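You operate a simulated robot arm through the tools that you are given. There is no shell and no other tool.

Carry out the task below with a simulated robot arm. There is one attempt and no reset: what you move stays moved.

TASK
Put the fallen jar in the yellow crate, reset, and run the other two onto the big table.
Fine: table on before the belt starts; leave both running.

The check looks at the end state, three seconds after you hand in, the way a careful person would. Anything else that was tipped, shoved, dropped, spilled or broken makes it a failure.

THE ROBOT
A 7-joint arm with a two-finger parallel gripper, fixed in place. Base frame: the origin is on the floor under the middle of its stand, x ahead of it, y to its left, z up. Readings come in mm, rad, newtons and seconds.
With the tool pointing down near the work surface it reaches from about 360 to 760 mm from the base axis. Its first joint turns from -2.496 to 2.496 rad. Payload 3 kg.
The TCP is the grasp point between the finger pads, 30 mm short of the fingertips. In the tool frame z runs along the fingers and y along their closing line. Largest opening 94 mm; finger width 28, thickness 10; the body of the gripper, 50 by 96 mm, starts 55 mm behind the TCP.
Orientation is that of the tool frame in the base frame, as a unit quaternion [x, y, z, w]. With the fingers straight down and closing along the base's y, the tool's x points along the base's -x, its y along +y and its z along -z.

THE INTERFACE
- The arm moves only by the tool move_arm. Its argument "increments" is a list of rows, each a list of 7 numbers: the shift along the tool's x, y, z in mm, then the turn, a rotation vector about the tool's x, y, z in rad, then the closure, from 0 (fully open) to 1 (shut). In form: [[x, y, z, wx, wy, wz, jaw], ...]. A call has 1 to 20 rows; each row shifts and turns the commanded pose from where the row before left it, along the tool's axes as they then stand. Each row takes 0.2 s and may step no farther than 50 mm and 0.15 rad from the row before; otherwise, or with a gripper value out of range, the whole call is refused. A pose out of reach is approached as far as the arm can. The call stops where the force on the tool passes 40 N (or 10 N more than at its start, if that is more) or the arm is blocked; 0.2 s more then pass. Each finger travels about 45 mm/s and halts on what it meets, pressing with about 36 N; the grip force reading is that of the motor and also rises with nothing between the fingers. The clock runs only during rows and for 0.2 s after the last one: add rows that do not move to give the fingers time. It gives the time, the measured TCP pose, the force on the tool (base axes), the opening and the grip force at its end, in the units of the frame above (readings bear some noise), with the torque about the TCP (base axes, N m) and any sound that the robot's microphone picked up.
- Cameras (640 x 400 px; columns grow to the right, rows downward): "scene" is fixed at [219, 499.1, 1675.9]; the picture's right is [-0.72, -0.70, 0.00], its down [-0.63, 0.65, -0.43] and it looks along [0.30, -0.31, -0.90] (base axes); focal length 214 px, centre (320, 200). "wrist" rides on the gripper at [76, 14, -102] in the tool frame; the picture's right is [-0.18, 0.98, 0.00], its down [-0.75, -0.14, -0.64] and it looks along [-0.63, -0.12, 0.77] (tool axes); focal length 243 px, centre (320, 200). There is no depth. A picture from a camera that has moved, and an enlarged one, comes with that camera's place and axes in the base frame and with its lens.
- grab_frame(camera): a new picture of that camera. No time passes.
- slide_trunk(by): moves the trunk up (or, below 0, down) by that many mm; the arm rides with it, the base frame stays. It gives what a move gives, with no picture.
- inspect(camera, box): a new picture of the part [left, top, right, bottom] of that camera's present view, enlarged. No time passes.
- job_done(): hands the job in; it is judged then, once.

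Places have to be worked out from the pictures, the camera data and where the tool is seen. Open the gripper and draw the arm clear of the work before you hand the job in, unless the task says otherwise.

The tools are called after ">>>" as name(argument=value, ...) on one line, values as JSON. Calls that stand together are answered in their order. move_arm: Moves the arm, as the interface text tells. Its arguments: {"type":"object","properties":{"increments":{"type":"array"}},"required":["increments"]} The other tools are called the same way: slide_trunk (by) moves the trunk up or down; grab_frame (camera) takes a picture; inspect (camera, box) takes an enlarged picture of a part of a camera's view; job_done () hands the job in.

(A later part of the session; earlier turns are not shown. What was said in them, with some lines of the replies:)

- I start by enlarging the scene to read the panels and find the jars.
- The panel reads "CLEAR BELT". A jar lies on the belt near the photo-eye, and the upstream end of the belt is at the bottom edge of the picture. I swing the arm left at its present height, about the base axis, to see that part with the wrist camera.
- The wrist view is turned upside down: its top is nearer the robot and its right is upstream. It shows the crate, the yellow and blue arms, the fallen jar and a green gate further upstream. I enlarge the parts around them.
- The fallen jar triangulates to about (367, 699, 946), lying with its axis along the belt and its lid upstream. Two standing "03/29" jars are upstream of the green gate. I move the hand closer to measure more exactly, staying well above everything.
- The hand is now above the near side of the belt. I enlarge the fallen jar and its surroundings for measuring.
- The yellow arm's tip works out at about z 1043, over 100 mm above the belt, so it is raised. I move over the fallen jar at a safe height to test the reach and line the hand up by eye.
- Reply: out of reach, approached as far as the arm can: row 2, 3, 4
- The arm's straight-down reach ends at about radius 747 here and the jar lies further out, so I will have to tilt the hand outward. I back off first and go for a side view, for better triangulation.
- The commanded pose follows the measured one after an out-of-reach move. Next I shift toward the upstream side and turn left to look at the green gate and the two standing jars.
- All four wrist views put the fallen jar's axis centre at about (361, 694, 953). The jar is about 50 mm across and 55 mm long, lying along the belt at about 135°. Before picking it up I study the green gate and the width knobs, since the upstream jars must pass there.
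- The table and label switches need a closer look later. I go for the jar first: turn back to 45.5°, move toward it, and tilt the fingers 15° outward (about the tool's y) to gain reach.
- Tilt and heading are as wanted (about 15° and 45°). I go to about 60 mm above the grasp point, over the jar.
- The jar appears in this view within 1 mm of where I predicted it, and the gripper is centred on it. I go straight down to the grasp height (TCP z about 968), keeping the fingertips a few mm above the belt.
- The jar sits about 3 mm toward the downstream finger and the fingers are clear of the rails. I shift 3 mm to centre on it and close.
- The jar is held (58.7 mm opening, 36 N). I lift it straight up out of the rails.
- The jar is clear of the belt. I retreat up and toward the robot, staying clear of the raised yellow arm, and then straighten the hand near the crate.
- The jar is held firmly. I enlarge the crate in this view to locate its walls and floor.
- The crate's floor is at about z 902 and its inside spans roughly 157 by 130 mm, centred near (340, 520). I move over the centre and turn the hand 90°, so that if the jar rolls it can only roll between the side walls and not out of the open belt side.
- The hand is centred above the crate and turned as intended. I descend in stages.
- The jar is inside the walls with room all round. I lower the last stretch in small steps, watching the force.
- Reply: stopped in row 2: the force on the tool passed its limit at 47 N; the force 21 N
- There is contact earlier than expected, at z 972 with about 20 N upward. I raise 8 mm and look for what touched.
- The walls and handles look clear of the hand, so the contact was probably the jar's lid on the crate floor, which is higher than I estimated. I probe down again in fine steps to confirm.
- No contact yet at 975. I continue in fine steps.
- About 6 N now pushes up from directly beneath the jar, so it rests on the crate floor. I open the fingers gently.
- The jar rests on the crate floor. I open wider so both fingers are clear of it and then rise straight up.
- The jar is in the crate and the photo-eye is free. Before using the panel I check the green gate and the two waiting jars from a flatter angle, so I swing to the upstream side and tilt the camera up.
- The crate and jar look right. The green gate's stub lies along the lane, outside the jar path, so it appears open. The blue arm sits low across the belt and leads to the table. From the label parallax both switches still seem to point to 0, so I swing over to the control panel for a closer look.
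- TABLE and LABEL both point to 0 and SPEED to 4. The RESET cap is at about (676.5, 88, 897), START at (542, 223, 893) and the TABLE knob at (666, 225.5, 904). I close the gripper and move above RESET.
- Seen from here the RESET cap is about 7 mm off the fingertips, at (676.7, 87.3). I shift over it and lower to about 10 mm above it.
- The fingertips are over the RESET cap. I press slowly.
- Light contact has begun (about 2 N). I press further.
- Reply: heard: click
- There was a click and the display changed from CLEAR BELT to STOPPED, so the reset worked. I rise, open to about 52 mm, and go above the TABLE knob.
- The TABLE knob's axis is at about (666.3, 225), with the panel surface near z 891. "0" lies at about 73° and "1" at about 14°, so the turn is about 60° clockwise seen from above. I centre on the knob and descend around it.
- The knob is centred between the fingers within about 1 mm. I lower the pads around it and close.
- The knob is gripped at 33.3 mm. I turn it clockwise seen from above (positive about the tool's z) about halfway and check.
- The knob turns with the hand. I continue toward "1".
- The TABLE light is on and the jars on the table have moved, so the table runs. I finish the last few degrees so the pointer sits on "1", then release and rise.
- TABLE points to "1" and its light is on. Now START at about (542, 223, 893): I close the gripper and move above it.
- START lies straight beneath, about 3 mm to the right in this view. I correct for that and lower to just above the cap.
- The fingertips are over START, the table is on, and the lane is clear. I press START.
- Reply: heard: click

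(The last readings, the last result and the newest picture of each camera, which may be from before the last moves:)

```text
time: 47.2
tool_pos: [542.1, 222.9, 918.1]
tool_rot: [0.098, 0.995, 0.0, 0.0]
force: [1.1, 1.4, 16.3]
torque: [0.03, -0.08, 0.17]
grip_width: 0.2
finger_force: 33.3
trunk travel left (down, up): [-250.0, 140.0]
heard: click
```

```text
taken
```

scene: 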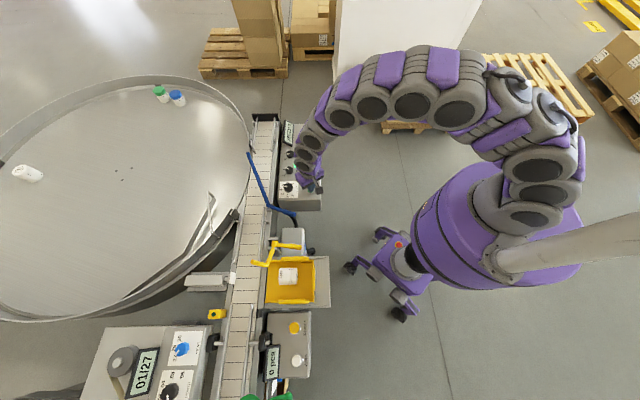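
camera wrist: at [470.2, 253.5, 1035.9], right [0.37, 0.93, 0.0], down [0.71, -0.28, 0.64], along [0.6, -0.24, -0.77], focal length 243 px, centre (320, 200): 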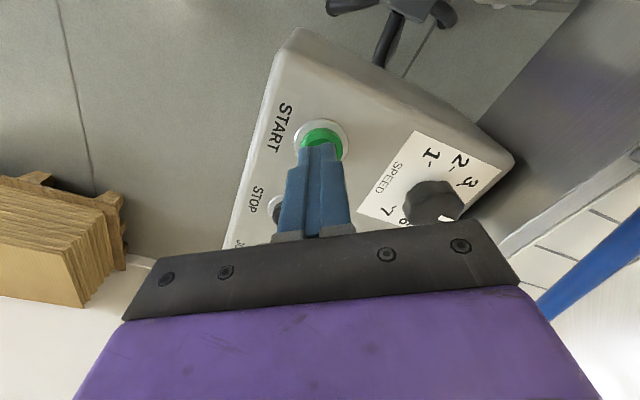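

There was a click at 16 N. I release the button by rising, and check the display and the belt.

>>> move_arm(increments=[[0, 0, -10, 0, 0, 0, 1], [0, 0, -30, 0, 0, 0, 1], [0, 0, -40, 0, 0, 0, 1]])

>>> grab_frame(camera="scene")

>>> inspect(camera="scene", box=[180, 260, 320, 400])

>>> inspect(camera="scene", box=[250, 110, 330, 210])

```text
time: 48.0
tool_pos: [539.7, 221.7, 995.4]
tool_rot: [0.097, 0.995, 0.001, -0.001]
force: [-0.4, 0.3, 0.5]
torque: [-0.01, 0.0, 0.02]
grip_width: 0.1
finger_force: 33.3
trunk travel left (down, up): [-250.0, 140.0]
```

```text
taken
```

scene: 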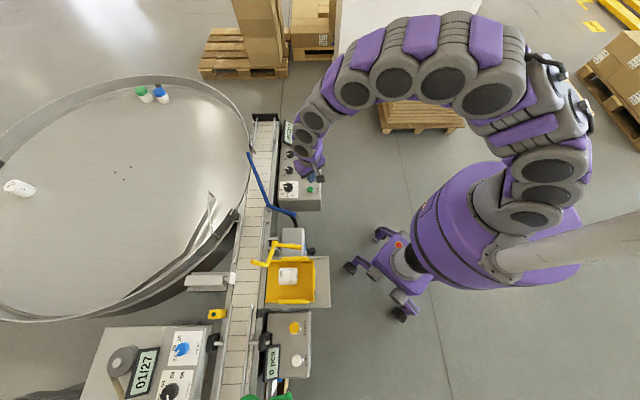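

```text
2.86 times, centred on (250, 330) of scene
camera zoom: at [219.0, 499.1, 1675.9], right [-0.72, -0.7, 0.0], down [-0.63, 0.65, -0.43], along [0.3, -0.31, -0.9], focal length 613 px, centre (520, -171)
```

zoom: 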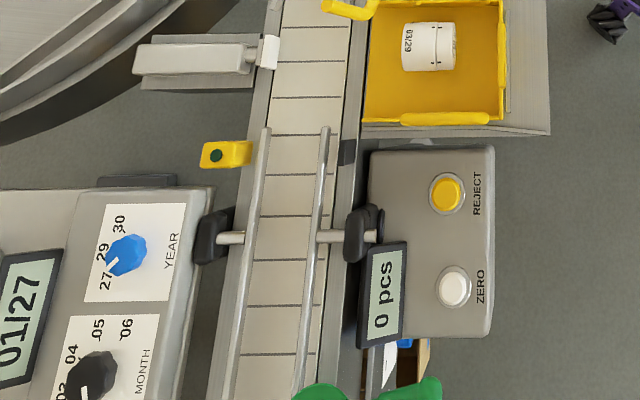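

```text
4.00 times, centred on (290, 160) of scene
camera zoom: at [219.0, 499.1, 1675.9], right [-0.72, -0.7, 0.0], down [-0.63, 0.65, -0.43], along [0.3, -0.31, -0.9], focal length 858 px, centre (440, 360)
```

zoom: 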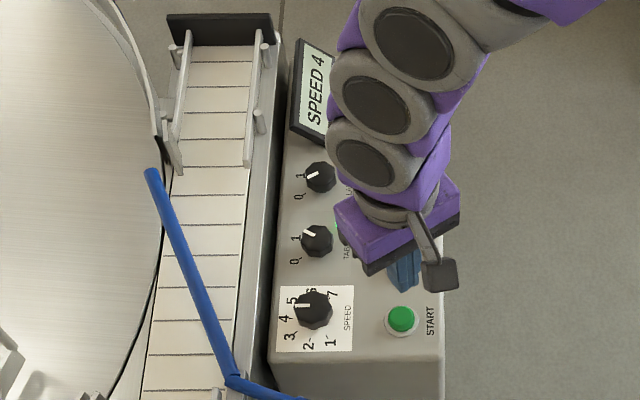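

The display reads "SPEED 4", so the belt is running. I hover over the panel and wait about a second at a time, watching for the jars.

>>> move_arm(increments=[[0, 0, 0, 0, 0, 0, 1], [0, 0, 0, 0, 0, 0, 1], [0, 0, 0, 0, 0, 0, 1], [0, 0, 0, 0, 0, 0, 1]])

>>> inspect(camera="scene", box=[180, 260, 320, 400])

>>> grab_frame(camera="scene")

```text
time: 49.0
tool_pos: [540.3, 223.1, 994.7]
tool_rot: [0.097, 0.995, 0.0, 0.0]
force: [-0.3, 0.6, 0.4]
torque: [-0.01, 0.03, 0.0]
grip_width: 0.2
finger_force: 32.8
trunk travel left (down, up): [-250.0, 140.0]
```

```text
2.86 times, centred on (250, 330) of scene
camera zoom: at [219.0, 499.1, 1675.9], right [-0.72, -0.7, 0.0], down [-0.63, 0.65, -0.43], along [0.3, -0.31, -0.9], focal length 613 px, centre (520, -171)
```

zoom: 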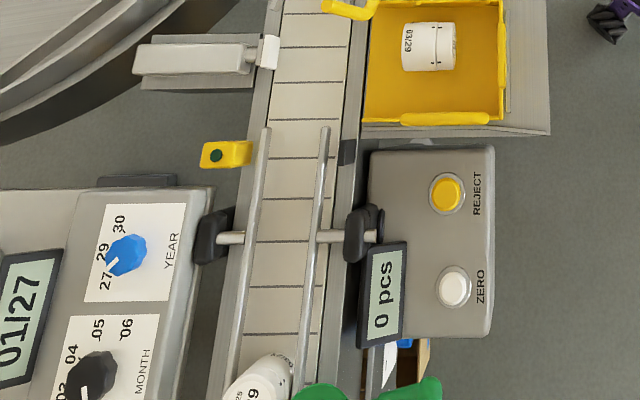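

```text
taken
```

scene: 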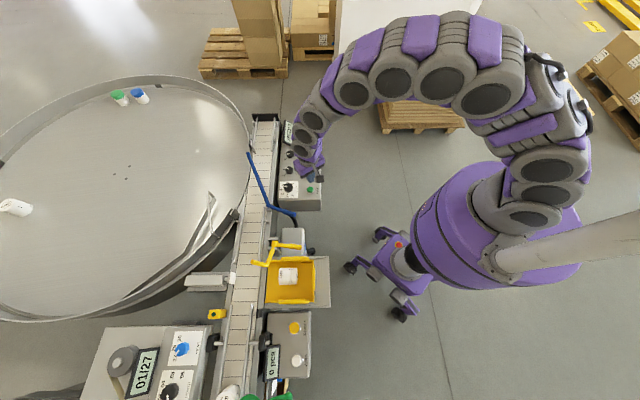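

The first jar has come past the green gate. I continue in short waits to watch it closely.

>>> move_arm(increments=[[0, 0, 0, 0, 0, 0, 1]])

>>> inspect(camera="scene", box=[180, 260, 320, 400])

```text
time: 49.4
tool_pos: [540.4, 222.2, 995.4]
tool_rot: [0.097, 0.995, 0.001, 0.0]
force: [-0.2, -0.1, 0.3]
torque: [-0.03, 0.0, -0.02]
grip_width: 0.2
finger_force: 33.1
trunk travel left (down, up): [-250.0, 140.0]
```

```text
2.86 times, centred on (250, 330) of scene
camera zoom: at [219.0, 499.1, 1675.9], right [-0.72, -0.7, 0.0], down [-0.63, 0.65, -0.43], along [0.3, -0.31, -0.9], focal length 613 px, centre (520, -171)
```

zoom: 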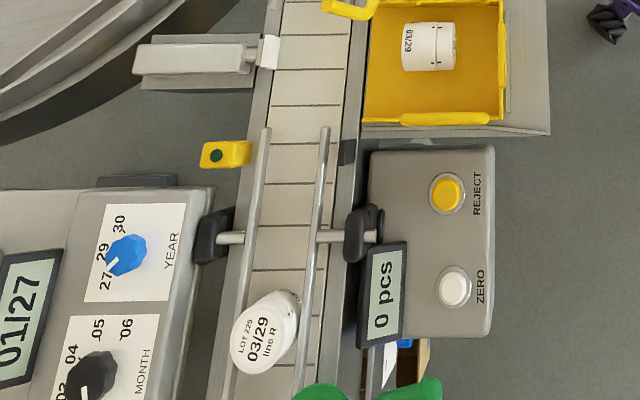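

The jar stands upright and passes freely; its lean is only perspective. I keep watching.

>>> move_arm(increments=[[0, 0, 0, 0, 0, 0, 1], [0, 0, 0, 0, 0, 0, 1]])

>>> inspect(camera="scene", box=[180, 200, 340, 400])

```text
time: 50.0
tool_pos: [539.9, 222.6, 995.0]
tool_rot: [0.096, 0.995, 0.001, -0.001]
force: [0.6, -0.1, -0.8]
torque: [-0.01, 0.0, 0.0]
grip_width: 0.0
finger_force: 32.9
trunk travel left (down, up): [-250.0, 140.0]
```

```text
2.00 times, centred on (260, 300) of scene
camera zoom: at [219.0, 499.1, 1675.9], right [-0.72, -0.7, 0.0], down [-0.63, 0.65, -0.43], along [0.3, -0.31, -0.9], focal length 429 px, centre (440, 0)
```

zoom: 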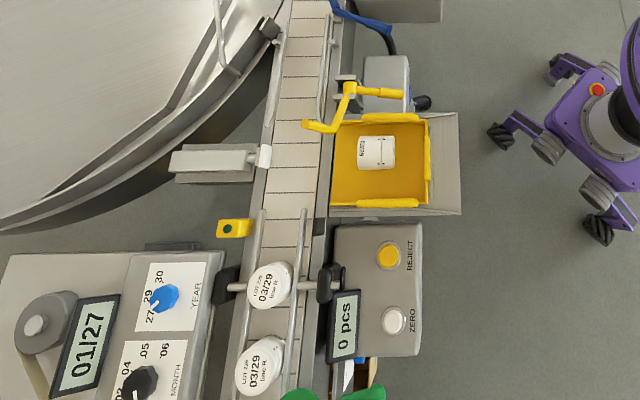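

Both jars are upright in the lane, one behind the other. I keep going in short steps.

>>> move_arm(increments=[[0, 0, 0, 0, 0, 0, 1], [0, 0, 0, 0, 0, 0, 1]])

>>> inspect(camera="scene", box=[180, 180, 340, 380])

```text
time: 50.6
tool_pos: [540.7, 222.6, 994.6]
tool_rot: [0.096, 0.995, 0.001, -0.001]
force: [-0.1, -0.8, -0.1]
torque: [0.02, 0.0, -0.01]
grip_width: 0.0
finger_force: 33.5
trunk travel left (down, up): [-250.0, 140.0]
```

```text
2.00 times, centred on (260, 280) of scene
camera zoom: at [219.0, 499.1, 1675.9], right [-0.72, -0.7, 0.0], down [-0.63, 0.65, -0.43], along [0.3, -0.31, -0.9], focal length 429 px, centre (440, 40)
```

zoom: 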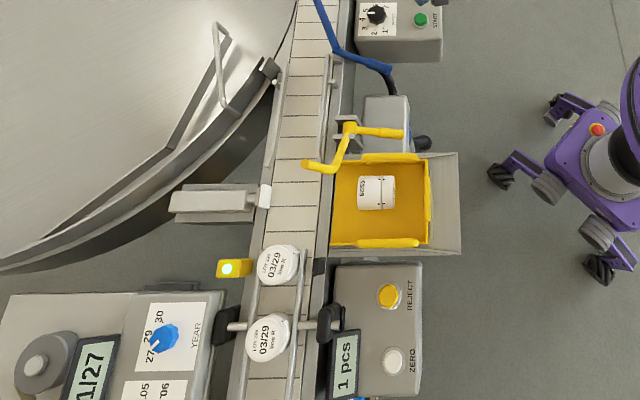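

The first jar is counted ("1 pcs"). I continue.

>>> move_arm(increments=[[0, 0, 0, 0, 0, 0, 1], [0, 0, 0, 0, 0, 0, 1]])

>>> inspect(camera="scene", box=[180, 150, 340, 350])

```text
time: 51.2
tool_pos: [540.5, 223.5, 995.0]
tool_rot: [0.096, 0.995, 0.001, 0.0]
force: [-0.1, -0.4, -0.3]
torque: [0.01, 0.03, -0.03]
grip_width: 0.1
finger_force: 33.2
trunk travel left (down, up): [-250.0, 140.0]
```

```text
2.00 times, centred on (260, 250) of scene
camera zoom: at [219.0, 499.1, 1675.9], right [-0.72, -0.7, 0.0], down [-0.63, 0.65, -0.43], along [0.3, -0.31, -0.9], focal length 429 px, centre (440, 100)
```

zoom: 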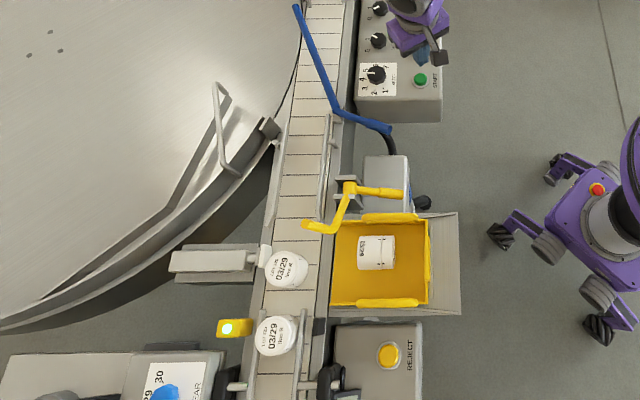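

The first jar is passing the pusher, which stays retracted, and the second is at the photo-eye. I keep watching.

>>> move_arm(increments=[[0, 0, 0, 0, 0, 0, 1], [0, 0, 0, 0, 0, 0, 1]])

>>> inspect(camera="scene", box=[180, 130, 340, 330])

```text
time: 51.8
tool_pos: [539.2, 222.5, 995.0]
tool_rot: [0.097, 0.995, 0.001, -0.001]
force: [0.6, -0.4, 0.0]
torque: [-0.01, 0.0, 0.0]
grip_width: 0.2
finger_force: 32.9
trunk travel left (down, up): [-250.0, 140.0]
```

```text
2.00 times, centred on (260, 230) of scene
camera zoom: at [219.0, 499.1, 1675.9], right [-0.72, -0.7, 0.0], down [-0.63, 0.65, -0.43], along [0.3, -0.31, -0.9], focal length 429 px, centre (440, 140)
```

zoom: 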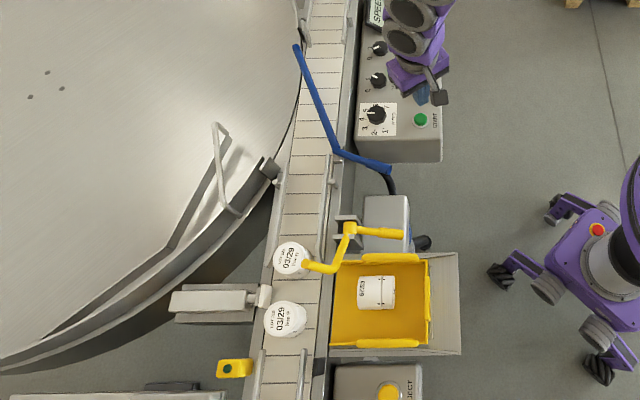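

>>> move_arm(increments=[[0, 0, 0, 0, 0, 0, 1], [0, 0, 0, 0, 0, 0, 1]])

>>> inspect(camera="scene", box=[180, 110, 340, 310])

```text
time: 52.4
tool_pos: [540.8, 222.2, 994.1]
tool_rot: [0.097, 0.995, 0.001, -0.001]
force: [0.0, -0.1, 0.4]
torque: [0.01, 0.0, -0.01]
grip_width: 0.2
finger_force: 33.2
trunk travel left (down, up): [-250.0, 140.0]
```

```text
2.00 times, centred on (260, 210) of scene
camera zoom: at [219.0, 499.1, 1675.9], right [-0.72, -0.7, 0.0], down [-0.63, 0.65, -0.43], along [0.3, -0.31, -0.9], focal length 429 px, centre (440, 180)
```

zoom: 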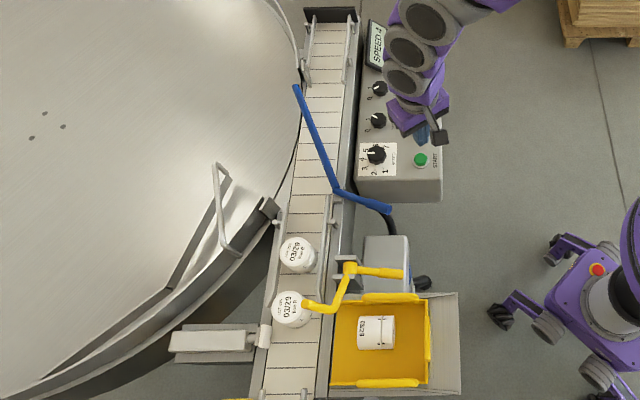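

The first jar has passed under the raised yellow arm. I follow them on toward the blue diverter.

>>> move_arm(increments=[[0, 0, 0, 0, 0, 0, 1], [0, 0, 0, 0, 0, 0, 1]])

>>> inspect(camera="scene", box=[180, 110, 340, 310])

```text
time: 53.0
tool_pos: [540.4, 222.1, 994.8]
tool_rot: [0.098, 0.995, 0.001, -0.001]
force: [-0.2, 0.2, -0.3]
torque: [-0.02, 0.0, 0.03]
grip_width: 0.0
finger_force: 32.2
trunk travel left (down, up): [-250.0, 140.0]
```

```text
2.00 times, centred on (260, 210) of scene
camera zoom: at [219.0, 499.1, 1675.9], right [-0.72, -0.7, 0.0], down [-0.63, 0.65, -0.43], along [0.3, -0.31, -0.9], focal length 429 px, centre (440, 180)
```

zoom: 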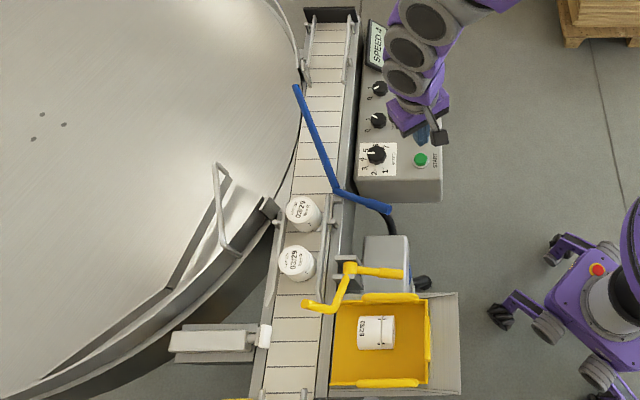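

>>> move_arm(increments=[[0, 0, 0, 0, 0, 0, 1], [0, 0, 0, 0, 0, 0, 1]])

>>> inspect(camera="scene", box=[180, 90, 340, 290])

>>> grab_frame(camera="scene")

```text
time: 53.6
tool_pos: [540.9, 222.2, 996.2]
tool_rot: [0.097, 0.995, 0.002, -0.001]
force: [-0.3, -0.6, -0.5]
torque: [-0.04, 0.01, 0.0]
grip_width: 0.1
finger_force: 33.6
trunk travel left (down, up): [-250.0, 140.0]
```

```text
2.00 times, centred on (260, 190) of scene
camera zoom: at [219.0, 499.1, 1675.9], right [-0.72, -0.7, 0.0], down [-0.63, 0.65, -0.43], along [0.3, -0.31, -0.9], focal length 429 px, centre (440, 220)
```

zoom: 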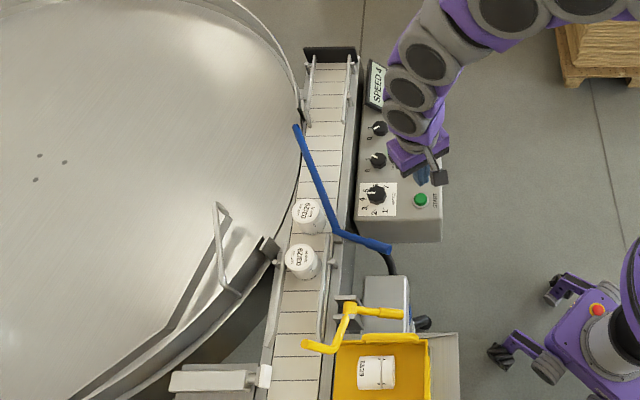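

```text
taken
```

scene: 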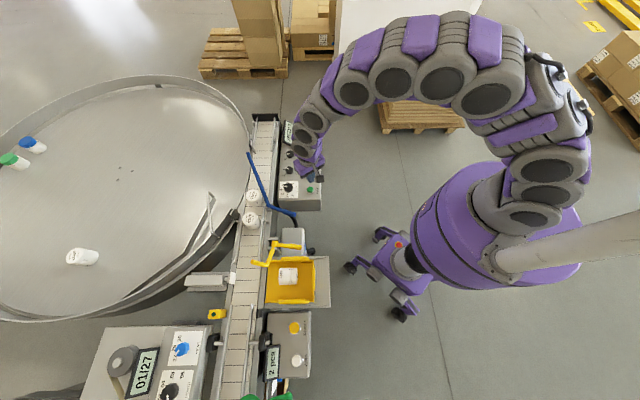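

The counter shows "2 pcs" and the first jar has reached the blue diverter. I continue.

>>> move_arm(increments=[[0, 0, 0, 0, 0, 0, 1], [0, 0, 0, 0, 0, 0, 1]])

>>> inspect(camera="scene", box=[180, 90, 340, 290])

```text
time: 54.2
tool_pos: [540.5, 222.4, 996.1]
tool_rot: [0.097, 0.995, 0.001, 0.0]
force: [-0.5, -1.4, 0.8]
torque: [0.01, -0.02, 0.02]
grip_width: 0.0
finger_force: 33.1
trunk travel left (down, up): [-250.0, 140.0]
```

```text
2.00 times, centred on (260, 190) of scene
camera zoom: at [219.0, 499.1, 1675.9], right [-0.72, -0.7, 0.0], down [-0.63, 0.65, -0.43], along [0.3, -0.31, -0.9], focal length 429 px, centre (440, 220)
```

zoom: 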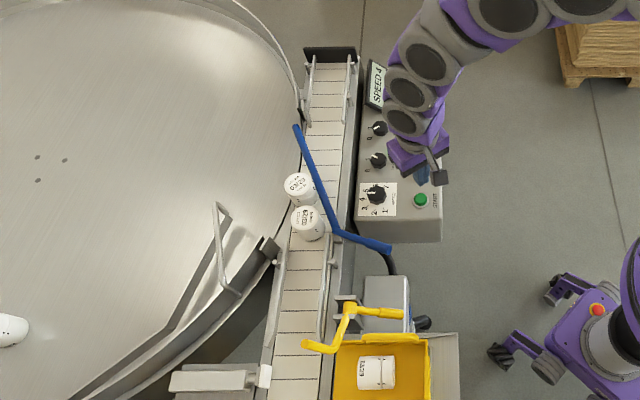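

The first jar is sliding along the blue arm onto the table edge. I keep watching.

>>> move_arm(increments=[[0, 0, 0, 0, 0, 0, 1], [0, 0, 0, 0, 0, 0, 1]])

>>> inspect(camera="scene", box=[180, 90, 340, 290])

```text
time: 54.8
tool_pos: [539.2, 222.7, 994.6]
tool_rot: [0.097, 0.995, 0.001, 0.0]
force: [0.4, 0.4, -0.5]
torque: [0.0, 0.0, 0.0]
grip_width: 0.3
finger_force: 33.0
trunk travel left (down, up): [-250.0, 140.0]
```

```text
2.00 times, centred on (260, 190) of scene
camera zoom: at [219.0, 499.1, 1675.9], right [-0.72, -0.7, 0.0], down [-0.63, 0.65, -0.43], along [0.3, -0.31, -0.9], focal length 429 px, centre (440, 220)
```

zoom: 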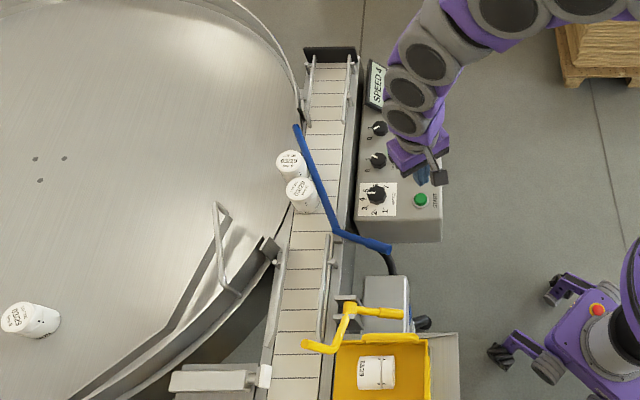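

>>> move_arm(increments=[[0, 0, 0, 0, 0, 0, 1], [0, 0, 0, 0, 0, 0, 1]])

>>> inspect(camera="scene", box=[180, 90, 340, 290])

>>> grab_frame(camera="scene")

```text
time: 55.4
tool_pos: [540.8, 221.6, 995.3]
tool_rot: [0.097, 0.995, 0.001, -0.001]
force: [0.6, -0.7, 0.0]
torque: [-0.03, 0.02, 0.03]
grip_width: 0.0
finger_force: 32.5
trunk travel left (down, up): [-250.0, 140.0]
```

```text
2.00 times, centred on (260, 190) of scene
camera zoom: at [219.0, 499.1, 1675.9], right [-0.72, -0.7, 0.0], down [-0.63, 0.65, -0.43], along [0.3, -0.31, -0.9], focal length 429 px, centre (440, 220)
```

zoom: 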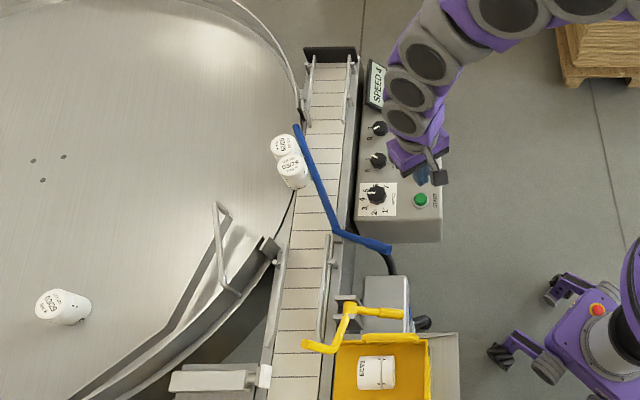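

```text
taken
```

scene: 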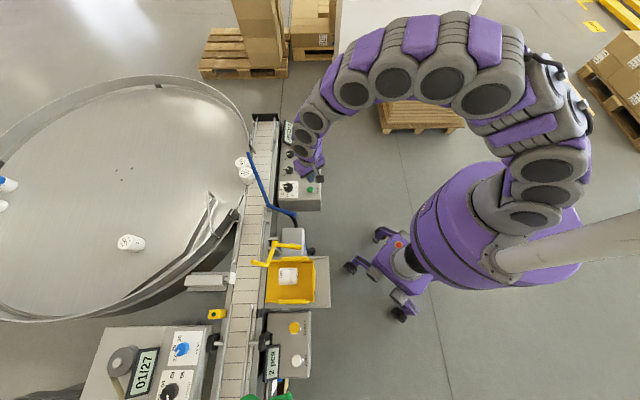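

Both jars are now on the table's edge, beside the blue arm. I let the table carry them clear.

>>> move_arm(increments=[[0, 0, 0, 0, 0, 0, 1], [0, 0, 0, 0, 0, 0, 1], [0, 0, 0, 0, 0, 0, 1]])

>>> inspect(camera="scene", box=[180, 90, 340, 290])

>>> grab_frame(camera="scene")

```text
time: 56.2
tool_pos: [540.3, 222.0, 996.6]
tool_rot: [0.097, 0.995, 0.0, -0.001]
force: [0.2, 0.4, 0.4]
torque: [0.01, 0.02, -0.01]
grip_width: 0.0
finger_force: 33.0
trunk travel left (down, up): [-250.0, 140.0]
```

```text
2.00 times, centred on (260, 190) of scene
camera zoom: at [219.0, 499.1, 1675.9], right [-0.72, -0.7, 0.0], down [-0.63, 0.65, -0.43], along [0.3, -0.31, -0.9], focal length 429 px, centre (440, 220)
```

zoom: 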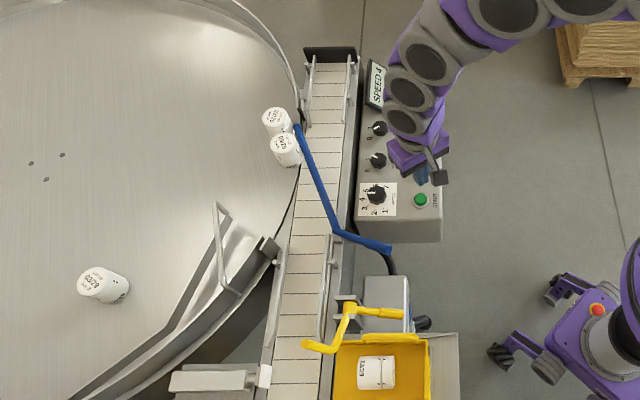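

```text
taken
```

scene: 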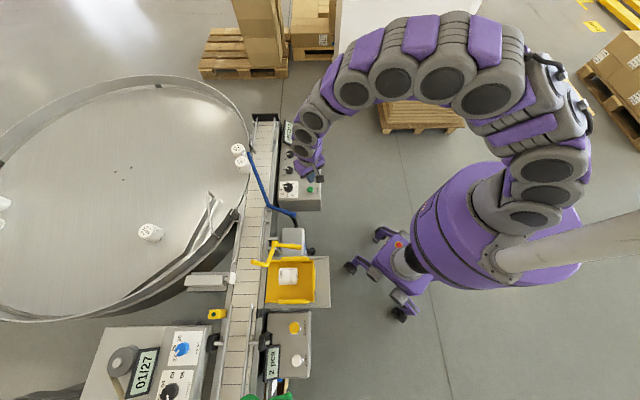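

Both are on the table and upright. I let them clear the blue arm.

>>> move_arm(increments=[[0, 0, 0, 0, 0, 0, 1], [0, 0, 0, 0, 0, 0, 1], [0, 0, 0, 0, 0, 0, 1], [0, 0, 0, 0, 0, 0, 1]])

>>> inspect(camera="scene", box=[100, 70, 300, 270])

>>> grab_frame(camera="scene")

```text
time: 57.2
tool_pos: [540.6, 223.3, 996.1]
tool_rot: [0.097, 0.995, 0.001, -0.001]
force: [-0.1, 1.1, -0.6]
torque: [0.0, 0.01, -0.02]
grip_width: 0.0
finger_force: 33.2
trunk travel left (down, up): [-250.0, 140.0]
```

```text
2.00 times, centred on (200, 170) of scene
camera zoom: at [219.0, 499.1, 1675.9], right [-0.72, -0.7, 0.0], down [-0.63, 0.65, -0.43], along [0.3, -0.31, -0.9], focal length 429 px, centre (560, 260)
```

zoom: 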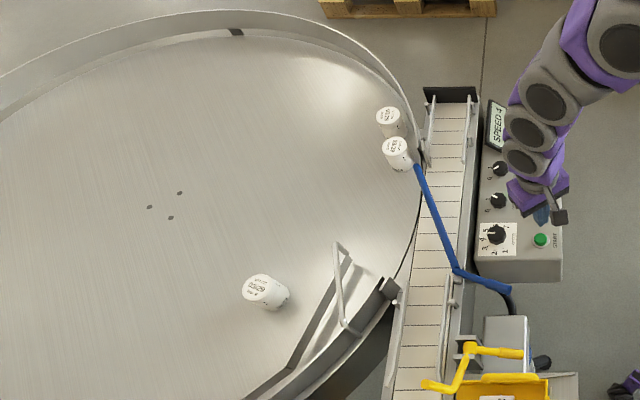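

```text
taken
```

scene: 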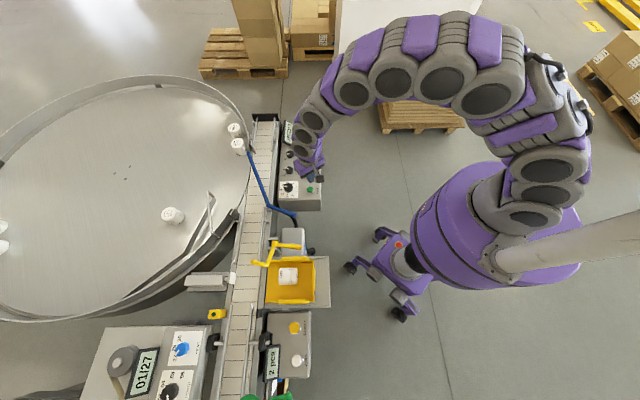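

Both jars are riding on the table and the belt and table are still running. I open the gripper and draw the arm up and back from the panel.

>>> move_arm(increments=[[0, 0, -40, 0, 0, 0, 0], [0, 0, -45, 0, 0, 0, 0], [0, 0, -45, 0, 0, 0, 0], [0, 0, -45, 0, 0, 0, 0], [0, 0, -40, 0, 0, 0, 0], [30, -20, 0, 0, 0, 0, 0], [30, -20, 0, 0, 0, 0, 0], [30, -20, 0, 0, 0, 0, 0]])

>>> grab_frame(camera="scene")

>>> inspect(camera="scene", box=[100, 70, 300, 270])

>>> inspect(camera="scene", box=[270, 110, 330, 210])

```text
time: 59.0
tool_pos: [440.8, 181.5, 1212.1]
tool_rot: [0.097, 0.995, 0.001, -0.001]
force: [0.2, -0.1, -0.3]
torque: [0.0, 0.01, -0.04]
grip_width: 93.8
finger_force: 0.2
trunk travel left (down, up): [-250.0, 140.0]
```

```text
taken
```

scene: 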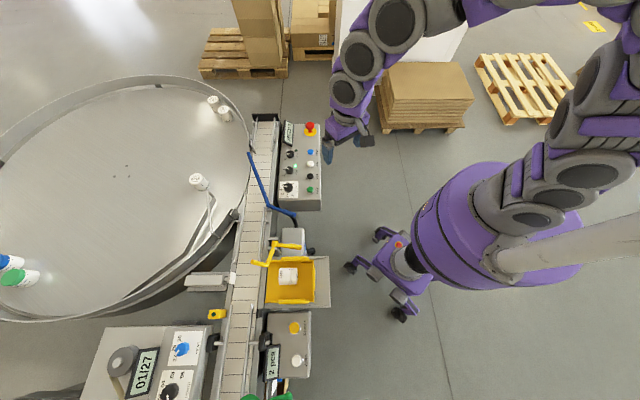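

```text
2.00 times, centred on (200, 170) of scene
camera zoom: at [219.0, 499.1, 1675.9], right [-0.72, -0.7, 0.0], down [-0.63, 0.65, -0.43], along [0.3, -0.31, -0.9], focal length 429 px, centre (560, 260)
```

zoom: 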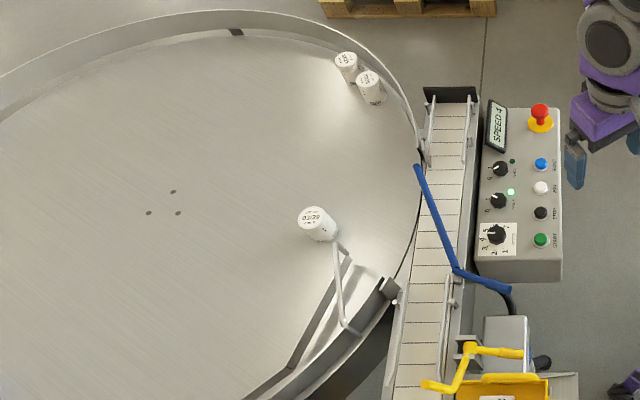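

```text
4.00 times, centred on (300, 160) of scene
camera zoom: at [219.0, 499.1, 1675.9], right [-0.72, -0.7, 0.0], down [-0.63, 0.65, -0.43], along [0.3, -0.31, -0.9], focal length 858 px, centre (400, 360)
```

zoom: 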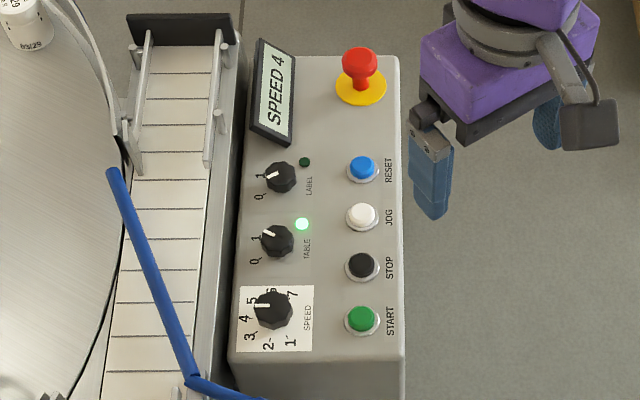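

Final state:
- The fallen jar is in the crate and the display reads "SPEED 4".
- The TABLE light is on.
- The two jars are upright on the turning table, and the belt runs.
- The gripper is open and the arm is clear.

I hand in.

>>> job_done()

```text
The job is handed in.
```

The job is done and handed in. The fallen jar is in the yellow crate, the line is reset, and the other two jars are on the big table.

- **Fallen jar:** I lifted it off the belt and laid it on the crate floor. The crate did not move.
- **Reset:** the display went from CLEAR BELT to STOPPED when I pressed RESET.
- **Order:** I switched the table on first, then started the belt. Both were still running when I handed in, with the belt at speed 4.
- **The two jars:** both stayed upright through the line and onto the table, and the counter shows 2 pcs.
- **Left alone:** I did not change LABEL (still 0), the speed or the gates. I saw nothing else tipped or moved, apart from the three jars already on the table, which now turn with it.

The arm is clear of the work with the gripper open. When I handed in, the green and blue jars were riding the table's edge toward its guide plate. I did not watch them pass it.
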